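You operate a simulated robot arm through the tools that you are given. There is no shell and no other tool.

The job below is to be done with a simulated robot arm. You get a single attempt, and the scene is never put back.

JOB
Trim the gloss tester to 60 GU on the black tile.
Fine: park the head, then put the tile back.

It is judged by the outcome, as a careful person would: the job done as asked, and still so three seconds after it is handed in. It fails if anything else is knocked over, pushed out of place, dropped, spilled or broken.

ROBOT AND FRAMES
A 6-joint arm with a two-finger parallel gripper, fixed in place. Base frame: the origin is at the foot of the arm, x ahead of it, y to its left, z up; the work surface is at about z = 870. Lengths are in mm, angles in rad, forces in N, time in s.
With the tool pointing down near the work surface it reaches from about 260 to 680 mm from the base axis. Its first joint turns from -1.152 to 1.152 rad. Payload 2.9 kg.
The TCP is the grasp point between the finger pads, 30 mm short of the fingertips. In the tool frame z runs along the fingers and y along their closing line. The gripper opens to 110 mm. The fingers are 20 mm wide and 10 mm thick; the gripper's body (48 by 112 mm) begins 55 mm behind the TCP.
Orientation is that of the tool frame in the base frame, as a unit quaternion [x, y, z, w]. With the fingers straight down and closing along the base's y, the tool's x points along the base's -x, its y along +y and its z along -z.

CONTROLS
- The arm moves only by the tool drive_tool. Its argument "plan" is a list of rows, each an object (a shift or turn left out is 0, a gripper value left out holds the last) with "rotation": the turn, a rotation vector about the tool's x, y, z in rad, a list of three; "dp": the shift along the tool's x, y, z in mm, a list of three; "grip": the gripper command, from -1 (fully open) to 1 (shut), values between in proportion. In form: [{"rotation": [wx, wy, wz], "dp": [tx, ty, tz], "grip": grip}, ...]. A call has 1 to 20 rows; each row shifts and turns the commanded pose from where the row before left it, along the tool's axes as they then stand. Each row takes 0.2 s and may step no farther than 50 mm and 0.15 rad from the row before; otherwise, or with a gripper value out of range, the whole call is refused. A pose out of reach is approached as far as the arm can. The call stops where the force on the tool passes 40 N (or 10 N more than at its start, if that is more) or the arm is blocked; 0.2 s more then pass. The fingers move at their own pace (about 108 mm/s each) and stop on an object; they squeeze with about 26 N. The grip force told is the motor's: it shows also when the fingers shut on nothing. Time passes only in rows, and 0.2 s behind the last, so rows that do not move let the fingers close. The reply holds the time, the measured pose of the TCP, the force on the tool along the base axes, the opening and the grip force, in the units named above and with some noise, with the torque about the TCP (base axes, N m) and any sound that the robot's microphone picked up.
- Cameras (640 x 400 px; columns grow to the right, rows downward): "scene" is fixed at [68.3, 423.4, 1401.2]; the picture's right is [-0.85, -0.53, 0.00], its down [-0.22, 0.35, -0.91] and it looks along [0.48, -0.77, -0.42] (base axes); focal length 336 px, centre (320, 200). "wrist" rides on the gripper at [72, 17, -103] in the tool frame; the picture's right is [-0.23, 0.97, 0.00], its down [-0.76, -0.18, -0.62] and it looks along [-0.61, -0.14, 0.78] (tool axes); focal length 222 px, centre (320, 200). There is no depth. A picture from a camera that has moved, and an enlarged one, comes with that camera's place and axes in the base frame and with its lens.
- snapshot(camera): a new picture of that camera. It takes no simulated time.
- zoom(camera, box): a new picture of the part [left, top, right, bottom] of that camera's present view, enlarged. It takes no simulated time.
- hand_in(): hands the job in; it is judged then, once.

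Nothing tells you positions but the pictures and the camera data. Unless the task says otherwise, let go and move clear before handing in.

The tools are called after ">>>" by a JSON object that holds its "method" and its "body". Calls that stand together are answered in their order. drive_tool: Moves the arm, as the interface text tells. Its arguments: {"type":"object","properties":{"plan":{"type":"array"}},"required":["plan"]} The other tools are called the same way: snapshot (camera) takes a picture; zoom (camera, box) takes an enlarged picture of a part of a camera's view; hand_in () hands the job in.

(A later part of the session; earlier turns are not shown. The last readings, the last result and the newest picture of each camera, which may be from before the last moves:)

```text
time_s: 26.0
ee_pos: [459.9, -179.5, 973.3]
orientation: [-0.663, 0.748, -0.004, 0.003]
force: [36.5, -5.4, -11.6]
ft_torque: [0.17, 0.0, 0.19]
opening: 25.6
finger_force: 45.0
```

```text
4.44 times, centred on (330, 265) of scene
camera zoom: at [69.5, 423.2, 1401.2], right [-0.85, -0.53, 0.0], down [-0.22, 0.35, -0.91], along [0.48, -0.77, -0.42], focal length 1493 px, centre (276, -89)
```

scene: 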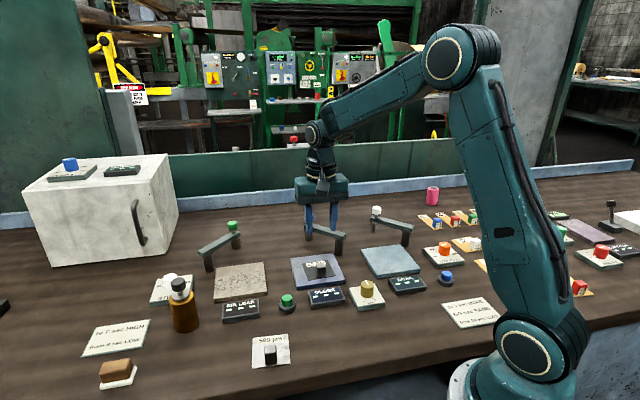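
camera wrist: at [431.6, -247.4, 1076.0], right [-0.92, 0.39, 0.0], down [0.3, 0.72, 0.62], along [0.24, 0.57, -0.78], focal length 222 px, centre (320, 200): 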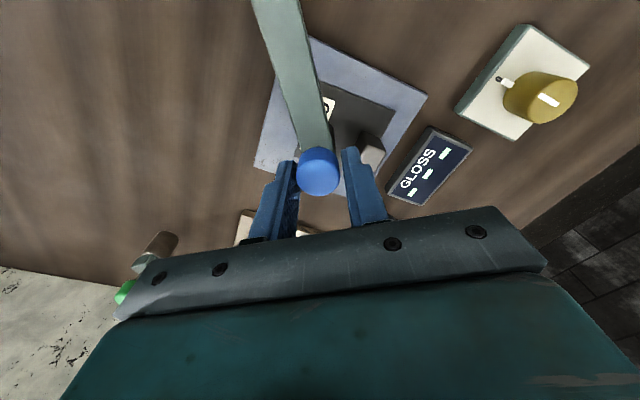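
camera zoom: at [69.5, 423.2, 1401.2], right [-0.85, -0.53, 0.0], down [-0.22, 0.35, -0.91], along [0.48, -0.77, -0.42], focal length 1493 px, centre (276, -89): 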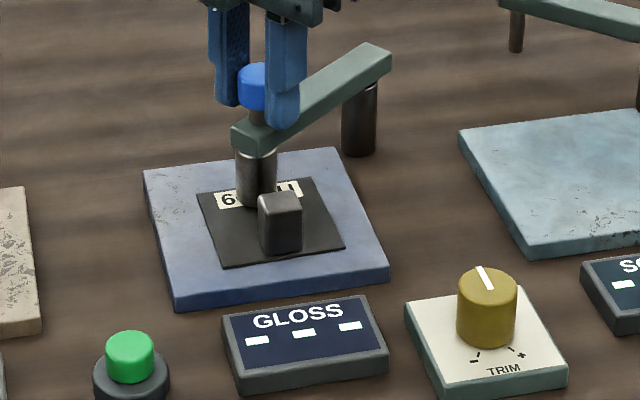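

That is a hard stop: 36 N and the head doesn't move, so the measuring spot is about (460,-179.5). I'll ease off, open the fingers and see whether a reading appears.

>>> {"method": "drive_tool", "body": {"plan": [{"dp": [0, -4, 0]}, {"grip": 0.4}, {"grip": 0.2}, {"dp": [0, 0, -20]}, {"dp": [0, 0, -40]}, {"dp": [0, 0, 0]}, {"dp": [0, 0, 0]}]}}

>>> {"method": "zoom", "body": {"camera": "scene", "box": [270, 220, 390, 310]}}

>>> {"method": "snapshot", "body": {"camera": "wrist"}}

```text
time_s: 27.6
ee_pos: [458.4, -179.1, 1032.9]
orientation: [-0.663, 0.749, 0.0, 0.0]
force: [0.3, -0.4, -0.5]
ft_torque: [0.0, -0.03, 0.0]
opening: 43.9
finger_force: 0.0
```

```text
4.44 times, centred on (330, 265) of scene
camera zoom: at [68.3, 423.4, 1401.2], right [-0.85, -0.53, 0.0], down [-0.22, 0.35, -0.91], along [0.48, -0.77, -0.42], focal length 1493 px, centre (276, -89)
```

zoom: 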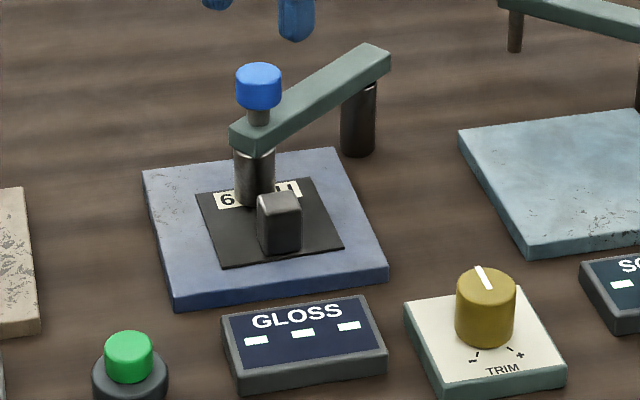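

```text
taken
camera wrist: at [433.4, -248.6, 1135.7], right [-0.94, 0.34, 0.0], down [0.27, 0.73, 0.62], along [0.21, 0.59, -0.78], focal length 222 px, centre (320, 200)
```

wrist: 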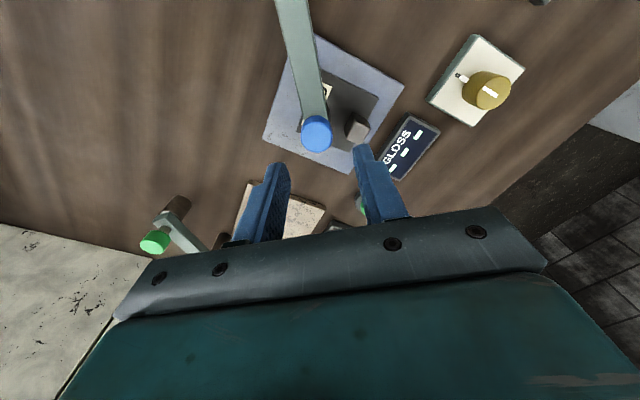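

The display is still blank. The tile centre is about 17 mm off the head, and the head is sitting on the label strip. I'll swing the head back out of the way, then shift the tile about 13 mm so its bare face lies under the head.

>>> {"method": "drive_tool", "body": {"plan": [{"dp": [0, 0, 35]}, {"dp": [0, 0, 25]}, {"grip": 0.47}, {"dp": [0.3, -5, 0], "rotation": [0, 0, 0.05]}, {"dp": [0.5, -9.6, 0], "rotation": [0, 0, 0.1]}, {"dp": [0.5, -9.6, 0], "rotation": [0, 0, 0.1]}, {"dp": [0.5, -9.6, 0], "rotation": [0, 0, 0.1]}, {"dp": [0.5, -9.6, 0], "rotation": [0, 0, 0.1]}, {"dp": [0.5, -9.6, 0], "rotation": [0, 0, 0.1]}, {"dp": [0.5, -9.6, 0], "rotation": [0, 0, 0.1]}, {"dp": [0, 0, 0]}]}}

>>> {"method": "zoom", "body": {"camera": "scene", "box": [260, 190, 400, 310]}}

>>> {"method": "snapshot", "body": {"camera": "wrist"}}

```text
time_s: 30.0
ee_pos: [514.1, -204.8, 970.5]
orientation: [-0.388, 0.921, -0.001, 0.0]
force: [-1.2, 0.4, 0.4]
ft_torque: [-0.01, 0.01, 0.03]
opening: 29.2
finger_force: 0.0
```

```text
3.33 times, centred on (330, 250) of scene
camera zoom: at [68.3, 423.4, 1401.2], right [-0.85, -0.53, 0.0], down [-0.22, 0.35, -0.91], along [0.48, -0.77, -0.42], focal length 1120 px, centre (287, 33)
```

zoom: 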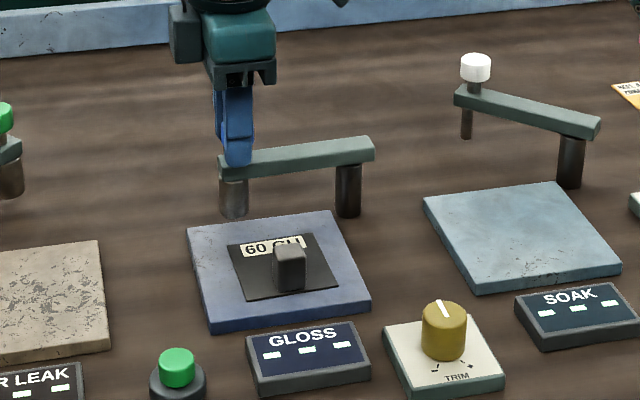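

```text
taken
camera wrist: at [451.1, -245.2, 1075.2], right [-0.54, 0.84, 0.0], down [0.66, 0.42, 0.62], along [0.53, 0.34, -0.78], focal length 222 px, centre (320, 200)
```

wrist: 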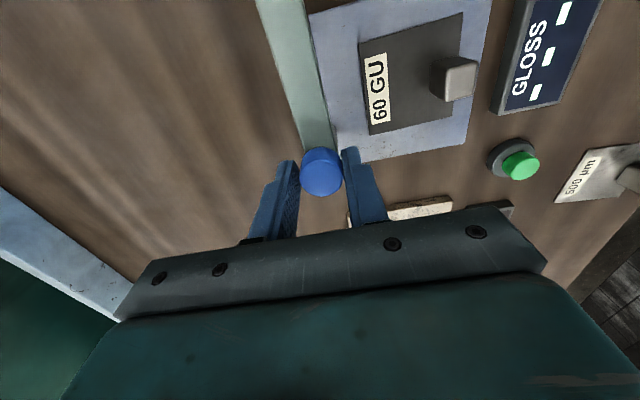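

>>> {"method": "drive_tool", "body": {"plan": [{"dp": [0.5, -9.6, 0], "rotation": [0, 0, 0.1]}, {"dp": [0.5, -9.6, 0], "rotation": [0, 0, 0.1]}, {"dp": [0.5, -9.6, 0], "rotation": [0, 0, 0.1]}, {"dp": [0.5, -9.6, 0], "rotation": [0, 0, 0.1]}, {"dp": [0.5, -9.6, 0], "rotation": [0, 0, 0.1]}, {"dp": [0, 0, 0], "grip": 0.2}, {"dp": [0, 0, 0]}, {"dp": [0, 0, -25]}, {"dp": [0, 0, -40]}, {"dp": [0, 0, 0]}]}}

>>> {"method": "zoom", "body": {"camera": "scene", "box": [270, 220, 390, 310]}}

```text
time_s: 32.2
ee_pos: [542.2, -243.7, 1037.9]
orientation: [-0.149, 0.989, 0.0, 0.001]
force: [-0.8, 0.1, -0.5]
ft_torque: [-0.02, 0.01, -0.02]
opening: 44.0
finger_force: 0.0
```

```text
4.44 times, centred on (330, 265) of scene
camera zoom: at [68.3, 423.4, 1401.2], right [-0.85, -0.53, 0.0], down [-0.22, 0.35, -0.91], along [0.48, -0.77, -0.42], focal length 1493 px, centre (276, -89)
```

zoom: 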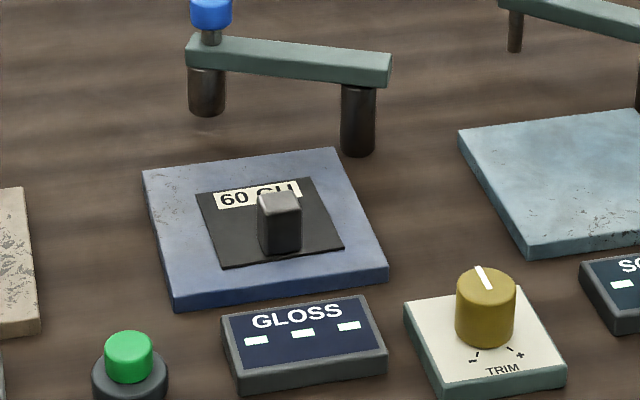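

Head is aside at about 0.3 rad. Now I'll return above the tile handle with the tile-aligned yaw.

>>> {"method": "drive_tool", "body": {"plan": [{"dp": [20.6, 30.9, 0]}, {"dp": [20.6, 30.9, 0]}, {"dp": [20.6, 30.9, 0]}, {"dp": [20.6, 30.9, 0]}, {"rotation": [0, 0, 0.15]}, {"rotation": [0, 0, 0.15]}, {"rotation": [0, 0, 0.15]}, {"rotation": [0, 0, 0.15]}, {"rotation": [0, 0, 0.15]}, {"rotation": [0, 0, 0.15]}, {"rotation": [0, 0, 0.15]}, {"grip": 0.2}]}}

>>> {"method": "snapshot", "body": {"camera": "wrist"}}

>>> {"method": "zoom", "body": {"camera": "wrist", "box": [240, 50, 400, 150]}}

```text
time_s: 34.8
ee_pos: [425.7, -152.8, 1038.1]
orientation: [0.367, 0.93, 0.0, 0.001]
force: [0.6, 0.1, 0.4]
ft_torque: [0.01, -0.01, -0.01]
opening: 44.1
finger_force: 0.2
```

```text
taken
camera wrist: at [383.3, -90.2, 1140.6], right [0.83, 0.56, 0.0], down [0.43, -0.65, 0.62], along [0.35, -0.52, -0.78], focal length 222 px, centre (320, 200)
```

wrist: 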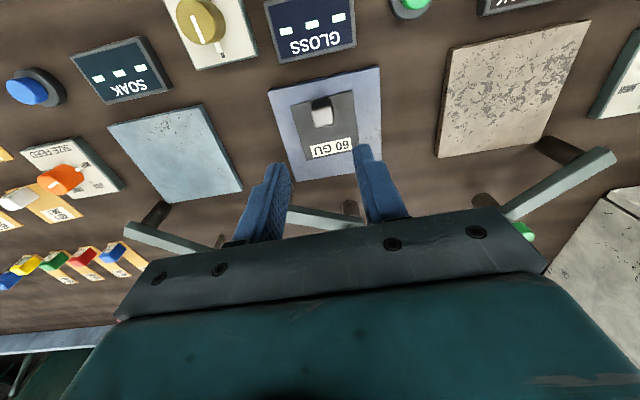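

```text
4.00 times, centred on (320, 100) of wrist
camera zoom: at [383.3, -90.2, 1140.6], right [0.83, 0.56, 0.0], down [0.43, -0.65, 0.62], along [0.35, -0.52, -0.78], focal length 888 px, centre (320, 600)
```

zoom: 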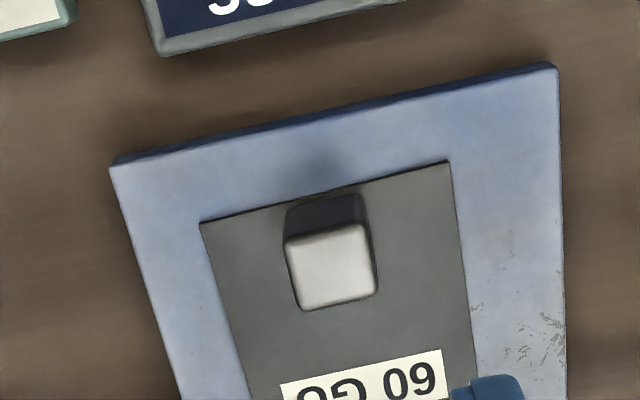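

The handle is at about (427.5,-150.5). I'll descend, grip it, lift a few mm and shift the tile 14 mm toward its label side.

>>> {"method": "drive_tool", "body": {"plan": [{"dp": [0.2, 2.8, 30]}, {"dp": [0, 0, 35]}, {"dp": [0, 0, 30]}, {"dp": [0, 0, 15]}, {"dp": [0, 0, 9]}, {"grip": 0.5}, {"grip": 1}, {"grip": 1}, {"grip": 1}]}}

>>> {"method": "zoom", "body": {"camera": "scene", "box": [270, 220, 390, 310]}}

```text
time_s: 36.8
ee_pos: [426.6, -149.6, 917.3]
orientation: [0.367, 0.93, 0.0, 0.001]
force: [0.8, -0.5, 0.1]
ft_torque: [0.02, -0.01, 0.01]
opening: 21.5
finger_force: 25.9
```

```text
4.44 times, centred on (330, 265) of scene
camera zoom: at [68.3, 423.4, 1401.2], right [-0.85, -0.53, 0.0], down [-0.22, 0.35, -0.91], along [0.48, -0.77, -0.42], focal length 1493 px, centre (276, -89)
```

zoom: 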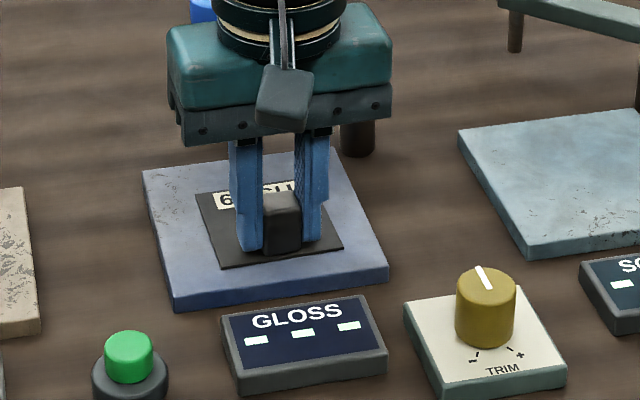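

>>> {"method": "drive_tool", "body": {"plan": [{"dp": [0, 0, -4]}, {"dp": [0, 0, 0]}, {"dp": [-7, 0.5, 0]}, {"dp": [-7, 0.5, 0]}, {"dp": [0, 0, 0]}, {"dp": [0, 0, 2]}, {"dp": [0, 0, 2]}, {"dp": [0, 0, 0.5]}, {"dp": [0, 0, 0]}]}}

>>> {"method": "zoom", "body": {"camera": "scene", "box": [270, 220, 390, 310]}}

```text
time_s: 38.8
ee_pos: [438.3, -158.1, 916.8]
orientation: [0.367, 0.93, -0.001, 0.0]
force: [-0.5, -0.3, -1.1]
ft_torque: [0.0, 0.02, 0.0]
opening: 21.7
finger_force: 25.5
```

```text
4.44 times, centred on (330, 265) of scene
camera zoom: at [68.3, 423.4, 1401.2], right [-0.85, -0.53, 0.0], down [-0.22, 0.35, -0.91], along [0.48, -0.77, -0.42], focal length 1493 px, centre (276, -89)
```

zoom: 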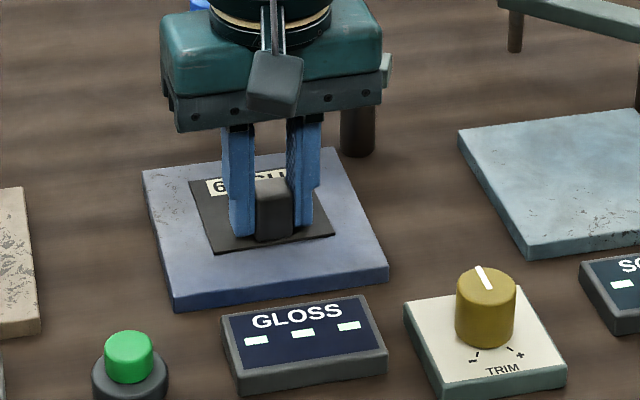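

>>> {"method": "drive_tool", "body": {"plan": [{"dp": [0, 0, 0.5]}, {"dp": [0, 0, 0.5]}, {"dp": [0, 0, 0]}]}}

```text
time_s: 39.6
ee_pos: [438.1, -158.4, 917.6]
orientation: [0.367, 0.93, -0.001, 0.001]
force: [-0.8, 1.1, 4.9]
ft_torque: [0.04, 0.07, 0.0]
opening: 21.8
finger_force: 26.2
```

The tile is in contact. I'll release it, rise, and go back to the head knob.

>>> {"method": "drive_tool", "body": {"plan": [{"grip": 0.3}, {"grip": 0.2}, {"dp": [0, 0, -10]}, {"dp": [0, 0, -35]}, {"dp": [0, 0, -40]}, {"dp": [0, 0, -35]}, {"rotation": [0, 0, -0.15]}, {"rotation": [0, 0, -0.15]}, {"rotation": [0, 0, -0.15]}, {"rotation": [0, 0, -0.15]}, {"rotation": [0, 0, -0.15]}, {"rotation": [0, 0, -0.15]}, {"rotation": [0, 0, -0.15]}, {"dp": [-17.8, -28, 0]}, {"dp": [-17.8, -28, 0]}, {"dp": [-17.8, -28, 0]}, {"dp": [-17.8, -28, 0]}, {"dp": [0, 0, 0]}]}}

>>> {"method": "snapshot", "body": {"camera": "wrist"}}

>>> {"method": "zoom", "body": {"camera": "scene", "box": [270, 220, 390, 310]}}

```text
time_s: 43.4
ee_pos: [537.5, -245.5, 1036.8]
orientation: [-0.15, 0.989, 0.0, 0.0]
force: [-0.3, -0.1, -0.4]
ft_torque: [-0.01, 0.0, -0.01]
opening: 44.1
finger_force: 0.0
```

```text
taken
camera wrist: at [462.8, -250.4, 1140.3], right [-0.07, 1.0, 0.0], down [0.78, 0.06, 0.62], along [0.62, 0.04, -0.78], focal length 222 px, centre (320, 200)
```

wrist: 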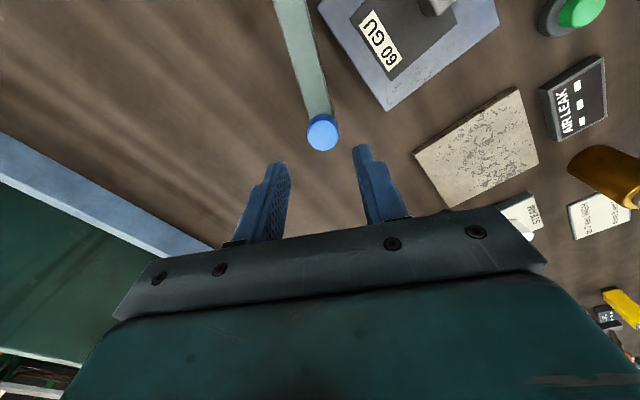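

```text
4.44 times, centred on (330, 265) of scene
camera zoom: at [68.3, 423.4, 1401.2], right [-0.85, -0.53, 0.0], down [-0.22, 0.35, -0.91], along [0.48, -0.77, -0.42], focal length 1493 px, centre (276, -89)
```

zoom: 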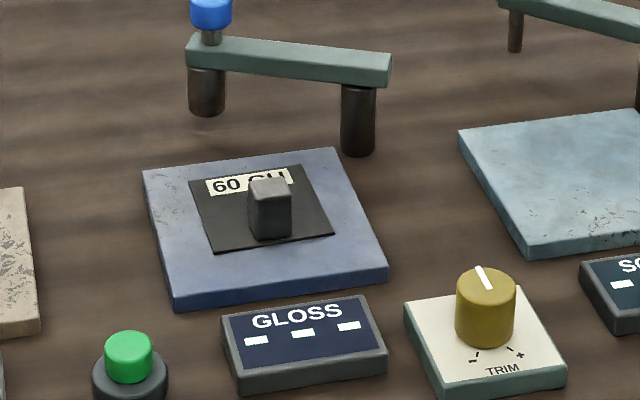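

The tile now sits further under the landing spot. I'll descend on the knob and swing it in again.

>>> {"method": "drive_tool", "body": {"plan": [{"dp": [2, 0, 35]}, {"dp": [0, 0, 30]}, {"grip": 0.47}, {"grip": 0.47}, {"dp": [0.5, 9.6, 0], "rotation": [0, 0, -0.1]}, {"dp": [0.5, 9.6, 0], "rotation": [0, 0, -0.1]}, {"dp": [0.5, 9.6, 0], "rotation": [0, 0, -0.1]}, {"dp": [0.5, 9.6, 0], "rotation": [0, 0, -0.1]}, {"dp": [0.5, 9.6, 0], "rotation": [0, 0, -0.1]}, {"dp": [0.5, 9.6, 0], "rotation": [0, 0, -0.1]}, {"dp": [0.5, 9.6, 0], "rotation": [0, 0, -0.1]}, {"dp": [0.5, 9.6, 0], "rotation": [0, 0, -0.1]}, {"dp": [0, 0, 0]}]}}

>>> {"method": "snapshot", "body": {"camera": "wrist"}}

>>> {"method": "zoom", "body": {"camera": "scene", "box": [270, 220, 390, 310]}}

```text
time_s: 46.2
ee_pos: [488.7, -186.0, 971.8]
orientation: [-0.523, 0.852, 0.0, 0.0]
force: [0.7, 0.8, 0.6]
ft_torque: [-0.01, -0.03, 0.01]
opening: 29.2
finger_force: 0.0
```

```text
taken
camera wrist: at [439.8, -243.5, 1074.6], right [-0.77, 0.64, 0.0], down [0.5, 0.6, 0.62], along [0.4, 0.48, -0.78], focal length 222 px, centre (320, 200)
```

wrist: 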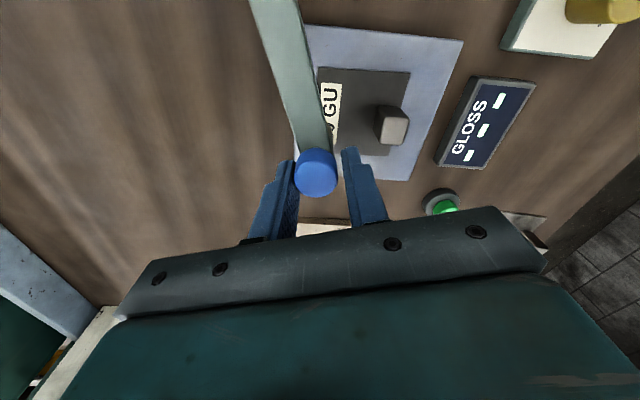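

```text
4.44 times, centred on (330, 265) of scene
camera zoom: at [68.3, 423.4, 1401.2], right [-0.85, -0.53, 0.0], down [-0.22, 0.35, -0.91], along [0.48, -0.77, -0.42], focal length 1493 px, centre (276, -89)
```

zoom: 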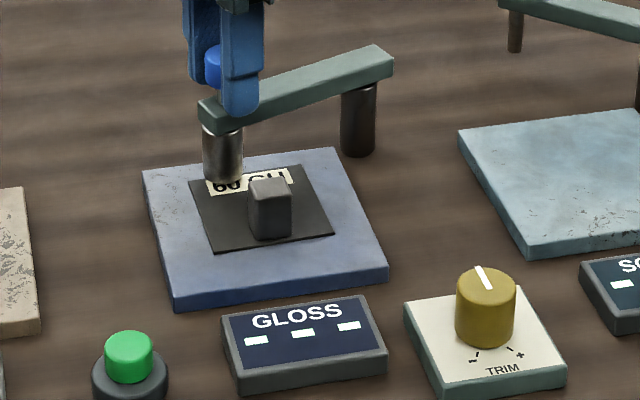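

>>> {"method": "drive_tool", "body": {"plan": [{"dp": [0.4, 8, 0], "rotation": [0, 0, -0.08]}, {"dp": [0.4, 8, 0], "rotation": [0, 0, -0.08]}, {"dp": [0.2, 5, 0], "rotation": [0, 0, -0.05]}, {"dp": [0, 0, 0]}]}}

>>> {"method": "zoom", "body": {"camera": "scene", "box": [270, 220, 390, 310]}}

>>> {"method": "zoom", "body": {"camera": "wrist", "box": [220, 20, 480, 220]}}

```text
time_s: 47.2
ee_pos: [468.5, -180.8, 971.1]
orientation: [-0.609, 0.793, 0.001, 0.001]
force: [0.5, 0.1, 1.0]
ft_torque: [0.03, -0.02, -0.01]
opening: 29.3
finger_force: 0.0
```

```text
4.44 times, centred on (330, 265) of scene
camera zoom: at [68.3, 423.4, 1401.2], right [-0.85, -0.53, 0.0], down [-0.22, 0.35, -0.91], along [0.48, -0.77, -0.42], focal length 1493 px, centre (276, -89)
```

zoom: 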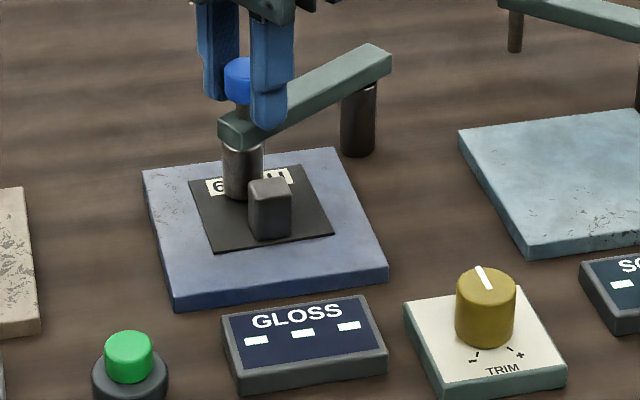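

```text
2.00 times, centred on (350, 120) of wrist
camera zoom: at [433.6, -246.2, 1074.5], right [-0.88, 0.47, 0.0], down [0.37, 0.69, 0.62], along [0.29, 0.55, -0.78], focal length 444 px, centre (260, 360)
```

zoom: 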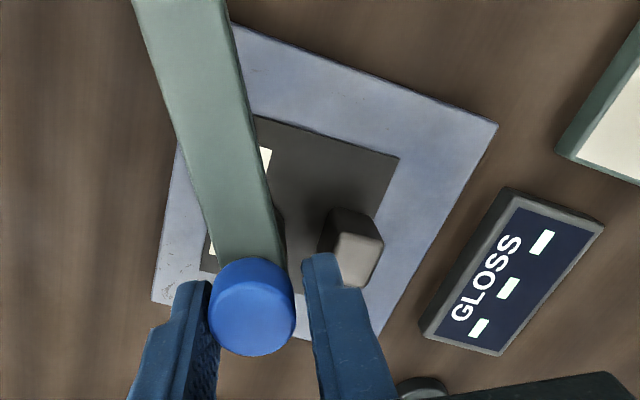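

>>> {"method": "drive_tool", "body": {"plan": [{"dp": [0.2, 4, 0], "rotation": [0, 0, -0.04]}, {"dp": [0.2, 4, 0], "rotation": [0, 0, -0.04]}, {"dp": [0.2, 2, 0], "rotation": [0, 0, -0.02]}, {"dp": [0, 0, 0]}]}}

>>> {"method": "zoom", "body": {"camera": "scene", "box": [270, 220, 390, 310]}}

>>> {"method": "zoom", "body": {"camera": "wrist", "box": [220, 20, 480, 220]}}

```text
time_s: 48.2
ee_pos: [459.3, -179.0, 970.9]
orientation: [-0.648, 0.762, 0.0, 0.0]
force: [1.9, -0.9, -0.8]
ft_torque: [-0.01, 0.02, 0.02]
opening: 30.2
finger_force: 0.6
```

```text
4.44 times, centred on (330, 265) of scene
camera zoom: at [68.4, 423.4, 1401.2], right [-0.85, -0.53, 0.0], down [-0.22, 0.35, -0.91], along [0.48, -0.77, -0.42], focal length 1493 px, centre (276, -89)
```

zoom: 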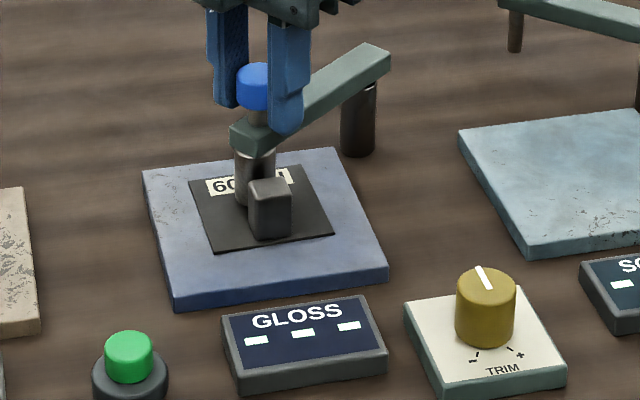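

```text
2.00 times, centred on (350, 120) of wrist
camera zoom: at [430.3, -247.5, 1074.8], right [-0.92, 0.38, 0.0], down [0.3, 0.72, 0.62], along [0.24, 0.58, -0.78], focal length 444 px, centre (260, 360)
```

zoom: 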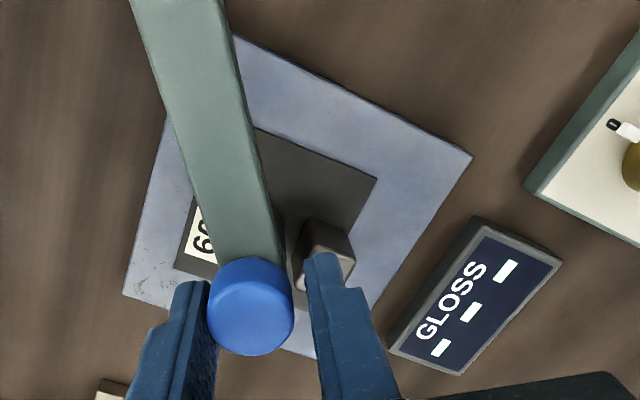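

The head is at its stop again, over the tile's bare face, but there's still no reading. The knob sits on a stem above the beam, so the head probably has to be lowered onto the tile. I'll grip the knob and press down gently.

>>> {"method": "drive_tool", "body": {"plan": [{"dp": [0, -2, 0]}, {"grip": 0.7}, {"grip": 1}, {"grip": 1}, {"dp": [0, 0, 1]}, {"dp": [0, 0, 1]}, {"dp": [0, 0, 0]}]}}

>>> {"method": "zoom", "body": {"camera": "scene", "box": [270, 220, 390, 310]}}

```text
time_s: 49.8
ee_pos: [460.6, -179.5, 971.2]
orientation: [-0.648, 0.762, -0.003, 0.002]
force: [-3.1, 3.6, 30.9]
ft_torque: [0.65, 0.29, -0.3]
opening: 25.9
finger_force: 45.6
```

```text
4.44 times, centred on (330, 265) of scene
camera zoom: at [67.8, 423.6, 1401.1], right [-0.85, -0.53, 0.0], down [-0.22, 0.35, -0.91], along [0.48, -0.77, -0.42], focal length 1493 px, centre (276, -89)
```

zoom: 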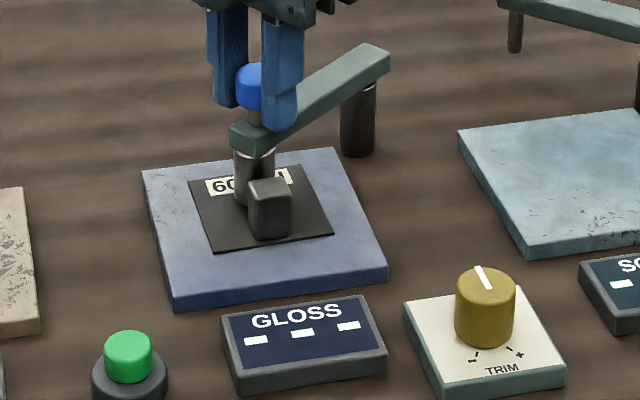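

The knob doesn't plunge; it is rigid at 31 N. I'll ease off, release it and let a few seconds pass with the head at its stop to see if the reading settles.

>>> {"method": "drive_tool", "body": {"plan": [{"dp": [0, 0, -2]}, {"dp": [0, 1, 0]}, {"grip": 0.4}, {"grip": 0.2}, {"dp": [0, 0, -25]}, {"dp": [0, 0, -40]}, {"dp": [0, 0, 0]}, {"dp": [0, 0, 0]}, {"dp": [0, 0, 0]}, {"dp": [0, 0, 0]}, {"dp": [0, 0, 0]}, {"dp": [0, 0, 0]}, {"dp": [0, 0, 0]}, {"dp": [0, 0, 0]}, {"dp": [0, 0, 0]}, {"dp": [0, 0, 0]}]}}

>>> {"method": "zoom", "body": {"camera": "scene", "box": [270, 220, 390, 310]}}

>>> {"method": "zoom", "body": {"camera": "wrist", "box": [220, 0, 480, 200]}}

>>> {"method": "snapshot", "body": {"camera": "scene"}}

```text
time_s: 53.2
ee_pos: [460.5, -179.2, 1037.3]
orientation: [-0.648, 0.762, 0.0, 0.0]
force: [0.2, -0.3, 0.2]
ft_torque: [-0.03, 0.01, 0.01]
opening: 44.2
finger_force: 0.0
```

```text
4.44 times, centred on (330, 265) of scene
camera zoom: at [68.3, 423.4, 1401.2], right [-0.85, -0.53, 0.0], down [-0.22, 0.35, -0.91], along [0.48, -0.77, -0.42], focal length 1493 px, centre (276, -89)
```

zoom: 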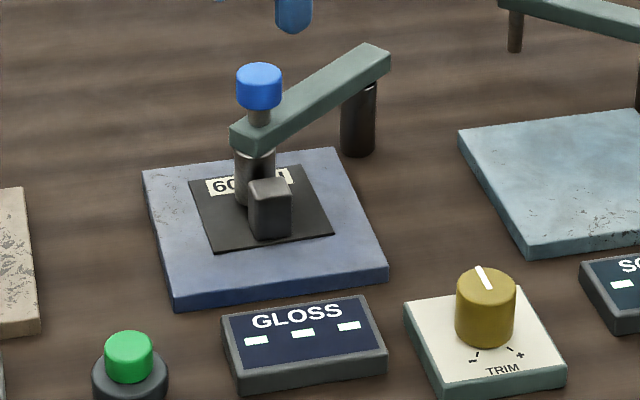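

```text
2.00 times, centred on (350, 100) of wrist
camera zoom: at [431.6, -247.5, 1140.9], right [-0.92, 0.38, 0.0], down [0.3, 0.72, 0.62], along [0.24, 0.58, -0.78], focal length 444 px, centre (260, 400)
```

zoom: 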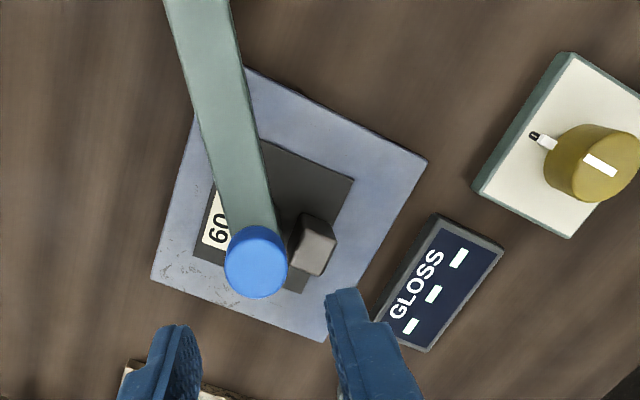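

```text
taken
```

scene: 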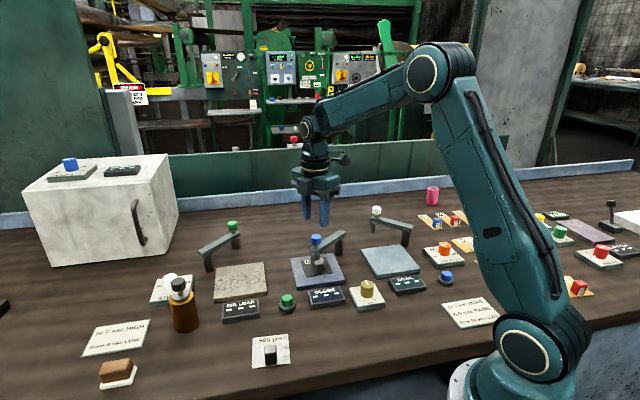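

Still dashes. From this view the knob and head axis is really at about (459,-184), because the grip didn't fix its radial position. The tile centre is at about (456,-173), so the head is still about 11 mm off-centre on the tile. I'll swing the head out once more and re-centre the tile more exactly.

>>> {"method": "drive_tool", "body": {"plan": [{"dp": [4, 0, 35]}, {"dp": [0, 0, 30]}, {"grip": 0.47}, {"dp": [0.3, -5, 0], "rotation": [0, 0, 0.05]}, {"dp": [0.5, -9.1, 0], "rotation": [0, 0, 0.1]}, {"dp": [0.5, -9.1, 0], "rotation": [0, 0, 0.1]}, {"dp": [0.5, -9.1, 0], "rotation": [0, 0, 0.1]}, {"dp": [0.5, -9.1, 0], "rotation": [0, 0, 0.1]}, {"dp": [0.5, -9.1, 0], "rotation": [0, 0, 0.1]}, {"dp": [0.5, -9.1, 0], "rotation": [0, 0, 0.1]}, {"dp": [0.5, -9.1, 0], "rotation": [0, 0, 0.1]}, {"dp": [0.5, -9.1, 0], "rotation": [0, 0, 0.1]}, {"dp": [0.5, -9.1, 0], "rotation": [0, 0, 0.1]}, {"dp": [0.5, -9.1, 0], "rotation": [0, 0, 0.1]}, {"dp": [0, 0, 0]}]}}

>>> {"method": "snapshot", "body": {"camera": "wrist"}}

>>> {"method": "zoom", "body": {"camera": "scene", "box": [260, 190, 400, 310]}}

```text
time_s: 56.4
ee_pos: [530.1, -240.9, 973.6]
orientation: [-0.178, 0.984, 0.0, 0.0]
force: [-0.5, 0.3, -0.2]
ft_torque: [0.01, -0.02, 0.0]
opening: 29.3
finger_force: 0.2
```

```text
taken
camera wrist: at [456.6, -251.2, 1075.4], right [-0.13, 0.99, 0.0], down [0.78, 0.1, 0.62], along [0.62, 0.08, -0.78], focal length 222 px, centre (320, 200)
```

wrist: 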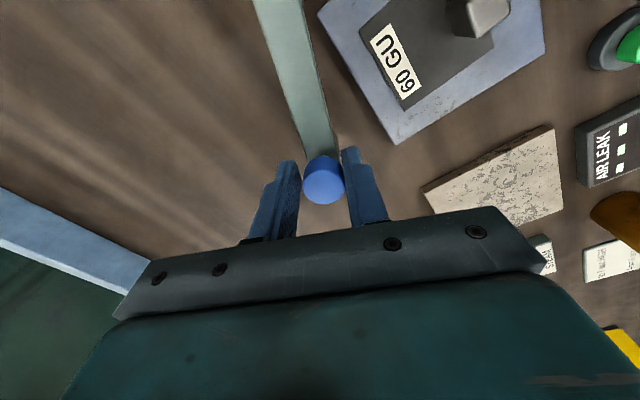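

```text
3.33 times, centred on (330, 250) of scene
camera zoom: at [68.3, 423.4, 1401.2], right [-0.85, -0.53, 0.0], down [-0.22, 0.35, -0.91], along [0.48, -0.77, -0.42], focal length 1120 px, centre (287, 33)
```

zoom: 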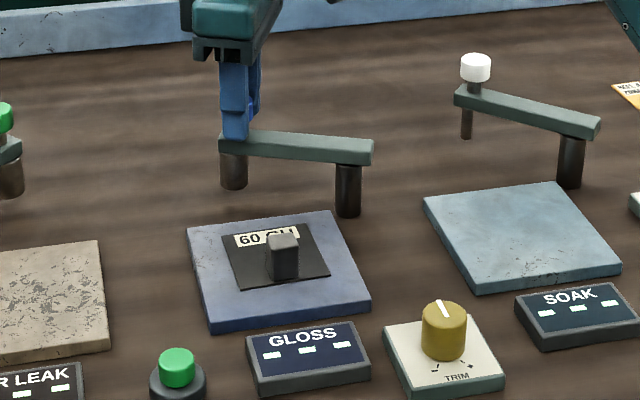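

>>> {"method": "drive_tool", "body": {"plan": [{"grip": 0.2}, {"grip": 0.2}, {"dp": [0, 0, -30]}, {"dp": [0, 0, -35]}, {"dp": [19.1, 36.5, 0]}, {"dp": [19.1, 36.5, 0]}, {"dp": [19.1, 36.5, 0]}, {"rotation": [0, 0, 0.15]}, {"rotation": [0, 0, 0.15]}, {"rotation": [0, 0, 0.15]}, {"rotation": [0, 0, 0.15]}, {"rotation": [0, 0, 0.15]}, {"rotation": [0, 0, 0.15]}, {"rotation": [0, 0, 0.15]}, {"rotation": [0, 0, 0.058]}, {"dp": [0, 0, 0]}]}}

>>> {"method": "snapshot", "body": {"camera": "wrist"}}

>>> {"method": "zoom", "body": {"camera": "wrist", "box": [230, 40, 410, 220]}}

>>> {"method": "zoom", "body": {"camera": "scene", "box": [270, 200, 390, 290]}}

```text
time_s: 59.8
ee_pos: [438.1, -159.1, 1037.7]
orientation: [0.365, 0.931, 0.0, 0.0]
force: [0.0, 0.4, -0.5]
ft_torque: [-0.03, 0.0, 0.03]
opening: 44.2
finger_force: 0.1
```

```text
taken
camera wrist: at [396.2, -97.1, 1140.6], right [0.83, 0.56, 0.0], down [0.44, -0.65, 0.62], along [0.35, -0.52, -0.78], focal length 222 px, centre (320, 200)
```

wrist: 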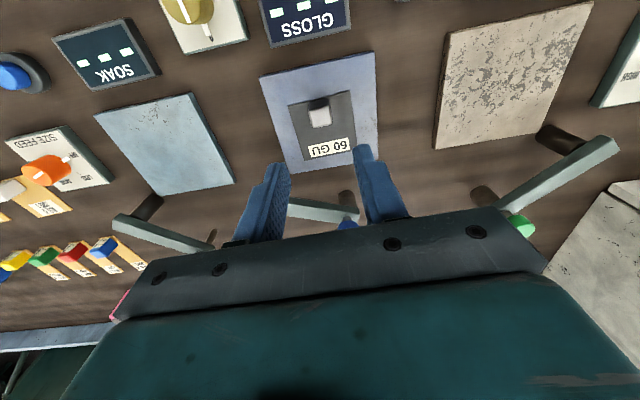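

```text
2.22 times, centred on (320, 130) of wrist
camera zoom: at [396.2, -97.1, 1140.6], right [0.83, 0.56, 0.0], down [0.44, -0.65, 0.62], along [0.35, -0.52, -0.78], focal length 494 px, centre (320, 356)
```

zoom: 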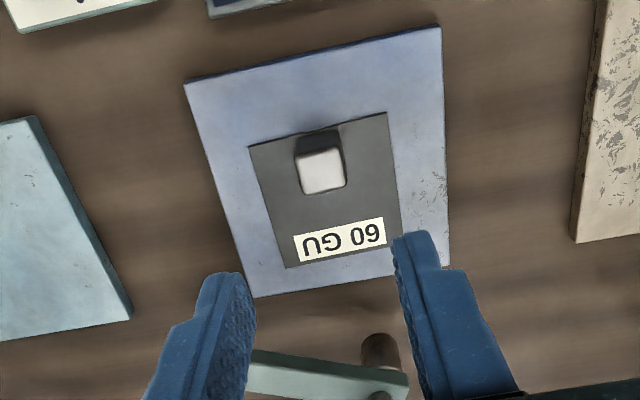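

```text
4.44 times, centred on (330, 245) of scene
camera zoom: at [68.3, 423.4, 1401.2], right [-0.85, -0.53, 0.0], down [-0.22, 0.35, -0.91], along [0.48, -0.77, -0.42], focal length 1493 px, centre (276, 0)
```

zoom: 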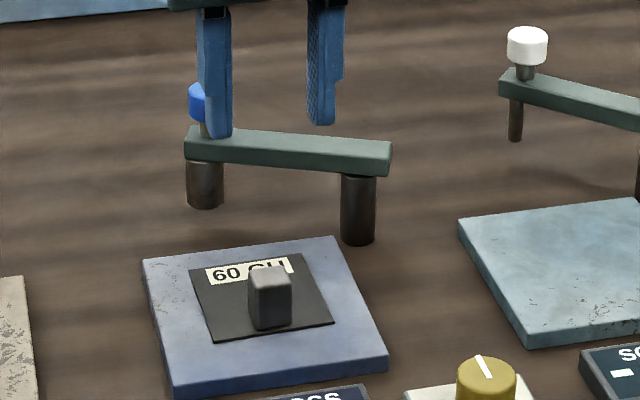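

The tile is centred about 6 mm label-side of the plate centre, while the head lands about 10 mm further label-side and 5 mm sideways. I'll grip the tile and shift it accordingly.

>>> {"method": "drive_tool", "body": {"plan": [{"dp": [0, 0.5, 30]}, {"dp": [0, 0, 35]}, {"dp": [0, 0, 30]}, {"dp": [0, 0, 15]}, {"dp": [0, 0, 10]}, {"grip": 0.5}, {"grip": 1}, {"grip": 1}, {"dp": [0, 0, -4]}, {"dp": [0, 0, 0]}, {"dp": [-3.1, -2.8, 0]}, {"dp": [-3.1, -2.8, 0]}, {"dp": [0, 0, 0]}, {"dp": [0, 0, 2]}, {"dp": [0, 0, 2]}, {"dp": [0, 0, 0.5]}, {"dp": [0, 0, 0]}]}}

>>> {"method": "zoom", "body": {"camera": "scene", "box": [270, 220, 390, 310]}}

```text
time_s: 63.4
ee_pos: [439.8, -167.8, 916.1]
orientation: [0.365, 0.931, 0.0, 0.0]
force: [0.2, 1.2, 5.0]
ft_torque: [0.0, 0.11, 0.0]
opening: 21.6
finger_force: 26.4
```

```text
4.44 times, centred on (330, 265) of scene
camera zoom: at [68.2, 423.4, 1401.2], right [-0.85, -0.53, 0.0], down [-0.22, 0.35, -0.91], along [0.48, -0.77, -0.42], focal length 1493 px, centre (276, -89)
```

zoom: 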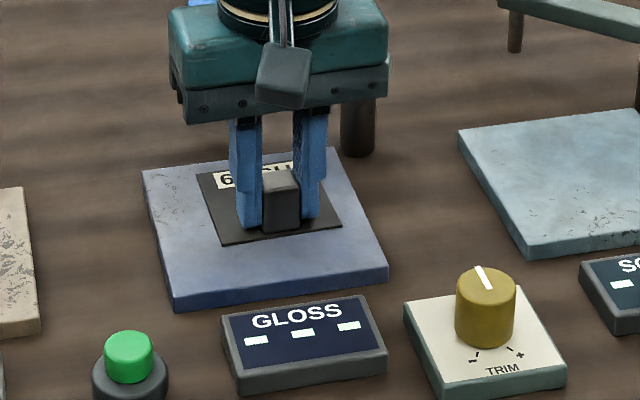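

>>> {"method": "drive_tool", "body": {"plan": [{"grip": 0.3}, {"grip": 0.2}, {"dp": [0, 0, -10]}, {"dp": [0, 0, -35]}, {"dp": [0, 0, -40]}, {"dp": [0, 0, -36]}, {"rotation": [0, 0, -0.15]}, {"rotation": [0, 0, -0.15]}, {"rotation": [0, 0, -0.15]}, {"rotation": [0, 0, -0.15]}, {"rotation": [0, 0, -0.15]}, {"rotation": [0, 0, -0.15]}, {"rotation": [0, 0, -0.15]}, {"rotation": [0, 0, -0.058]}, {"dp": [-19, -33.2, 0]}, {"dp": [-19, -33.2, 0]}, {"dp": [-19, -33.2, 0]}, {"dp": [0, 0, 0]}]}}

>>> {"method": "snapshot", "body": {"camera": "wrist"}}

>>> {"method": "zoom", "body": {"camera": "scene", "box": [270, 190, 410, 310]}}

```text
time_s: 67.2
ee_pos: [525.5, -242.8, 1036.8]
orientation: [-0.179, 0.984, 0.0, 0.0]
force: [-0.2, 0.5, 0.1]
ft_torque: [-0.03, 0.01, 0.0]
opening: 44.0
finger_force: 0.1
```

```text
taken
camera wrist: at [451.9, -252.4, 1140.1], right [-0.13, 0.99, 0.0], down [0.78, 0.1, 0.62], along [0.62, 0.08, -0.78], focal length 222 px, centre (320, 200)
```

wrist: 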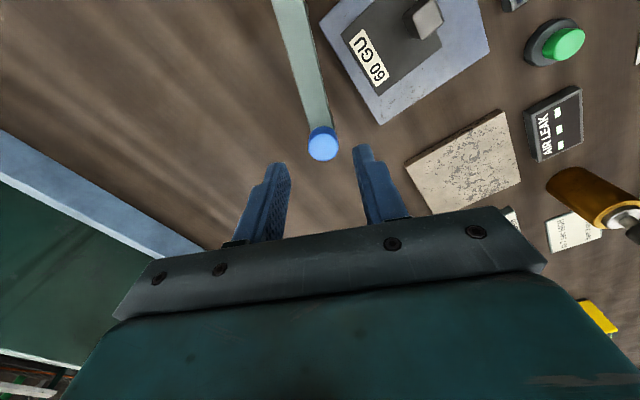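

```text
3.33 times, centred on (340, 250) of scene
camera zoom: at [68.3, 423.4, 1401.2], right [-0.85, -0.53, 0.0], down [-0.22, 0.35, -0.91], along [0.48, -0.77, -0.42], focal length 1120 px, centre (253, 33)
```

zoom: 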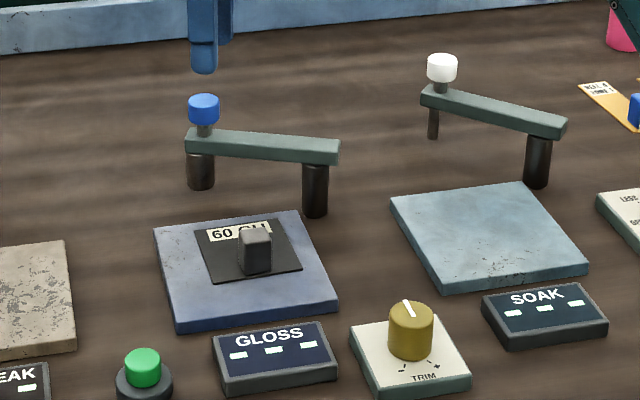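

>>> {"method": "drive_tool", "body": {"plan": [{"dp": [-2, 2.4, 35]}, {"dp": [0, 0, 30]}, {"grip": 0.47}, {"grip": 0.47}, {"dp": [0.5, 9.2, 0], "rotation": [0, 0, -0.1]}, {"dp": [0.5, 9.2, 0], "rotation": [0, 0, -0.1]}, {"dp": [0.5, 9.2, 0], "rotation": [0, 0, -0.1]}, {"dp": [0.5, 9.2, 0], "rotation": [0, 0, -0.1]}, {"dp": [0.5, 9.2, 0], "rotation": [0, 0, -0.1]}, {"dp": [0.5, 9.2, 0], "rotation": [0, 0, -0.1]}, {"dp": [0.5, 9.2, 0], "rotation": [0, 0, -0.1]}, {"dp": [0.5, 9.2, 0], "rotation": [0, 0, -0.1]}, {"dp": [0, 0, 0]}]}}

>>> {"method": "zoom", "body": {"camera": "wrist", "box": [220, 20, 480, 220]}}

>>> {"method": "zoom", "body": {"camera": "scene", "box": [270, 220, 390, 310]}}

```text
time_s: 70.0
ee_pos: [478.6, -185.0, 972.0]
orientation: [-0.549, 0.836, 0.0, -0.001]
force: [0.8, 0.7, 0.1]
ft_torque: [-0.01, 0.01, -0.01]
opening: 29.3
finger_force: 0.0
```

```text
2.00 times, centred on (350, 120) of wrist
camera zoom: at [434.1, -245.6, 1075.6], right [-0.8, 0.6, 0.0], down [0.47, 0.63, 0.62], along [0.37, 0.5, -0.78], focal length 444 px, centre (260, 360)
```

zoom: 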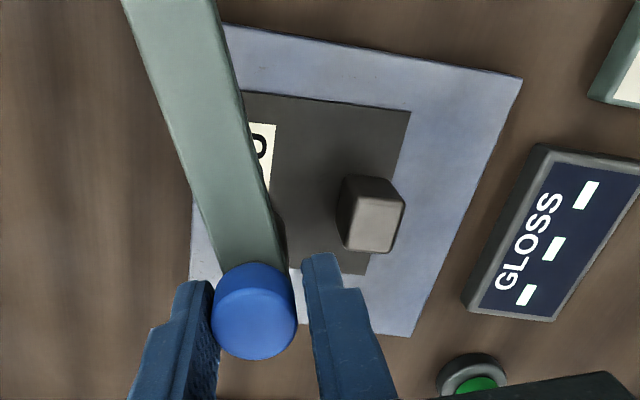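

```text
4.44 times, centred on (330, 265) of scene
camera zoom: at [68.3, 423.4, 1401.2], right [-0.85, -0.53, 0.0], down [-0.22, 0.35, -0.91], along [0.48, -0.77, -0.42], focal length 1493 px, centre (276, -89)
```

zoom: 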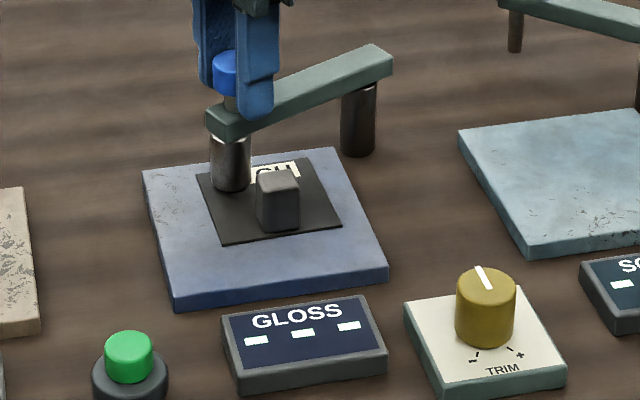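

The head is nearing its stop and the handle clearance looks tight, so I'll go slowly and watch the force.

>>> {"method": "drive_tool", "body": {"plan": [{"dp": [0.25, 4.6, 0], "rotation": [0, 0, -0.05]}, {"dp": [0.2, 3.7, 0], "rotation": [0, 0, -0.04]}, {"dp": [0, 0, 0]}]}}

>>> {"method": "zoom", "body": {"camera": "wrist", "box": [220, 20, 480, 220]}}

>>> {"method": "zoom", "body": {"camera": "scene", "box": [270, 220, 390, 310]}}

```text
time_s: 70.8
ee_pos: [470.4, -182.9, 973.2]
orientation: [-0.586, 0.811, 0.0, 0.0]
force: [-1.1, 0.2, 0.2]
ft_torque: [0.01, 0.0, -0.02]
opening: 29.4
finger_force: 0.4
```

```text
2.00 times, centred on (350, 120) of wrist
camera zoom: at [431.9, -245.8, 1075.5], right [-0.85, 0.52, 0.0], down [0.41, 0.67, 0.62], along [0.33, 0.53, -0.78], focal length 444 px, centre (260, 360)
```

zoom: 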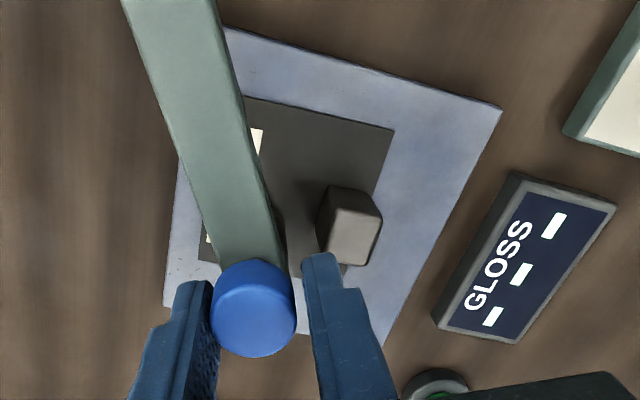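

```text
4.44 times, centred on (330, 265) of scene
camera zoom: at [68.3, 423.4, 1401.2], right [-0.85, -0.53, 0.0], down [-0.22, 0.35, -0.91], along [0.48, -0.77, -0.42], focal length 1493 px, centre (276, -89)
```

zoom: 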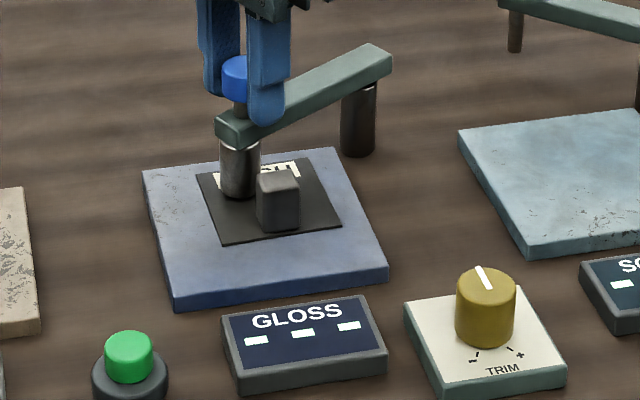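

>>> {"method": "drive_tool", "body": {"plan": [{"dp": [0.2, 3, 0], "rotation": [0, 0, -0.035]}, {"dp": [0.1, 2, 0], "rotation": [0, 0, -0.025]}, {"dp": [0, 0, 0]}]}}

>>> {"method": "zoom", "body": {"camera": "wrist", "box": [220, 20, 480, 220]}}

>>> {"method": "zoom", "body": {"camera": "scene", "box": [270, 220, 390, 310]}}

```text
time_s: 71.6
ee_pos: [465.8, -182.0, 972.4]
orientation: [-0.609, 0.793, 0.0, 0.001]
force: [-0.2, -0.4, -0.8]
ft_torque: [0.02, 0.01, 0.01]
opening: 29.2
finger_force: 0.0
```

```text
2.00 times, centred on (350, 120) of wrist
camera zoom: at [430.8, -246.7, 1076.2], right [-0.88, 0.47, 0.0], down [0.37, 0.69, 0.62], along [0.29, 0.55, -0.78], focal length 444 px, centre (260, 360)
```

zoom: 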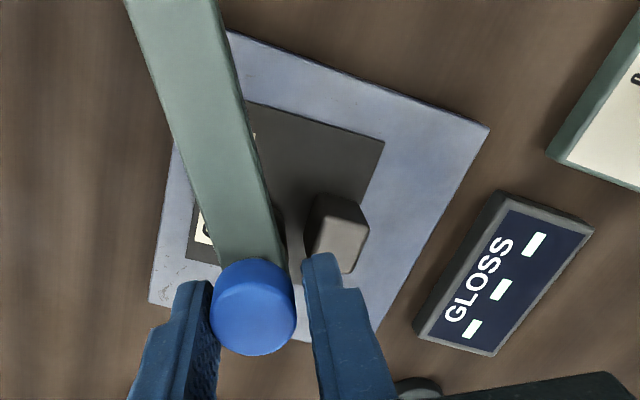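

```text
4.44 times, centred on (330, 265) of scene
camera zoom: at [68.3, 423.4, 1401.2], right [-0.85, -0.53, 0.0], down [-0.22, 0.35, -0.91], along [0.48, -0.77, -0.42], focal length 1493 px, centre (276, -89)
```

zoom: 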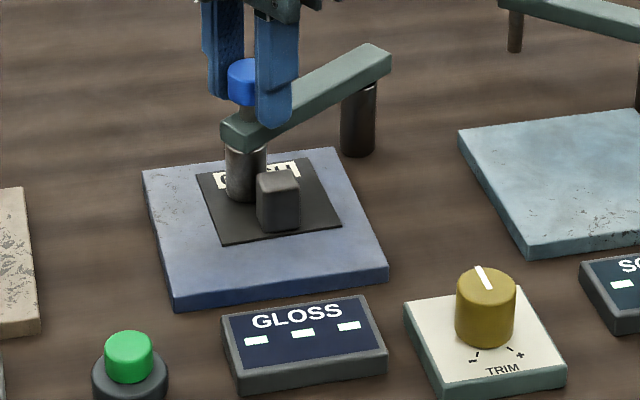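

>>> {"method": "drive_tool", "body": {"plan": [{"dp": [0.1, 2, 0], "rotation": [0, 0, -0.025]}, {"dp": [0.1, 2, 0], "rotation": [0, 0, -0.025]}, {"dp": [0, 1.5, 0], "rotation": [0, 0, -0.015]}, {"dp": [0, 0, 0]}]}}

>>> {"method": "zoom", "body": {"camera": "wrist", "box": [220, 20, 480, 220]}}

>>> {"method": "zoom", "body": {"camera": "scene", "box": [270, 220, 390, 310]}}

```text
time_s: 72.6
ee_pos: [462.3, -181.0, 972.5]
orientation: [-0.634, 0.773, 0.0, 0.0]
force: [-0.1, -0.1, -0.1]
ft_torque: [-0.03, 0.02, -0.04]
opening: 29.3
finger_force: 0.1
```

```text
2.00 times, centred on (350, 120) of wrist
camera zoom: at [430.2, -248.2, 1075.8], right [-0.91, 0.41, 0.0], down [0.32, 0.71, 0.62], along [0.26, 0.57, -0.78], focal length 444 px, centre (260, 360)
```

zoom: 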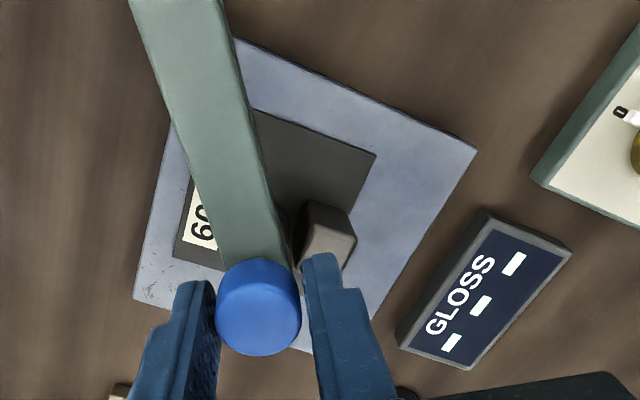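

```text
4.44 times, centred on (330, 265) of scene
camera zoom: at [68.3, 423.4, 1401.2], right [-0.85, -0.53, 0.0], down [-0.22, 0.35, -0.91], along [0.48, -0.77, -0.42], focal length 1493 px, centre (276, -89)
```

zoom: 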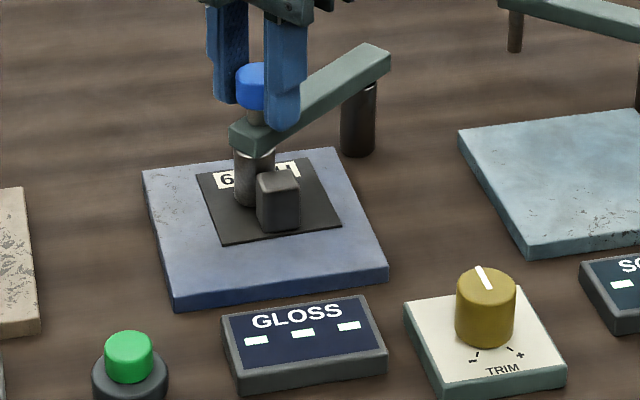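

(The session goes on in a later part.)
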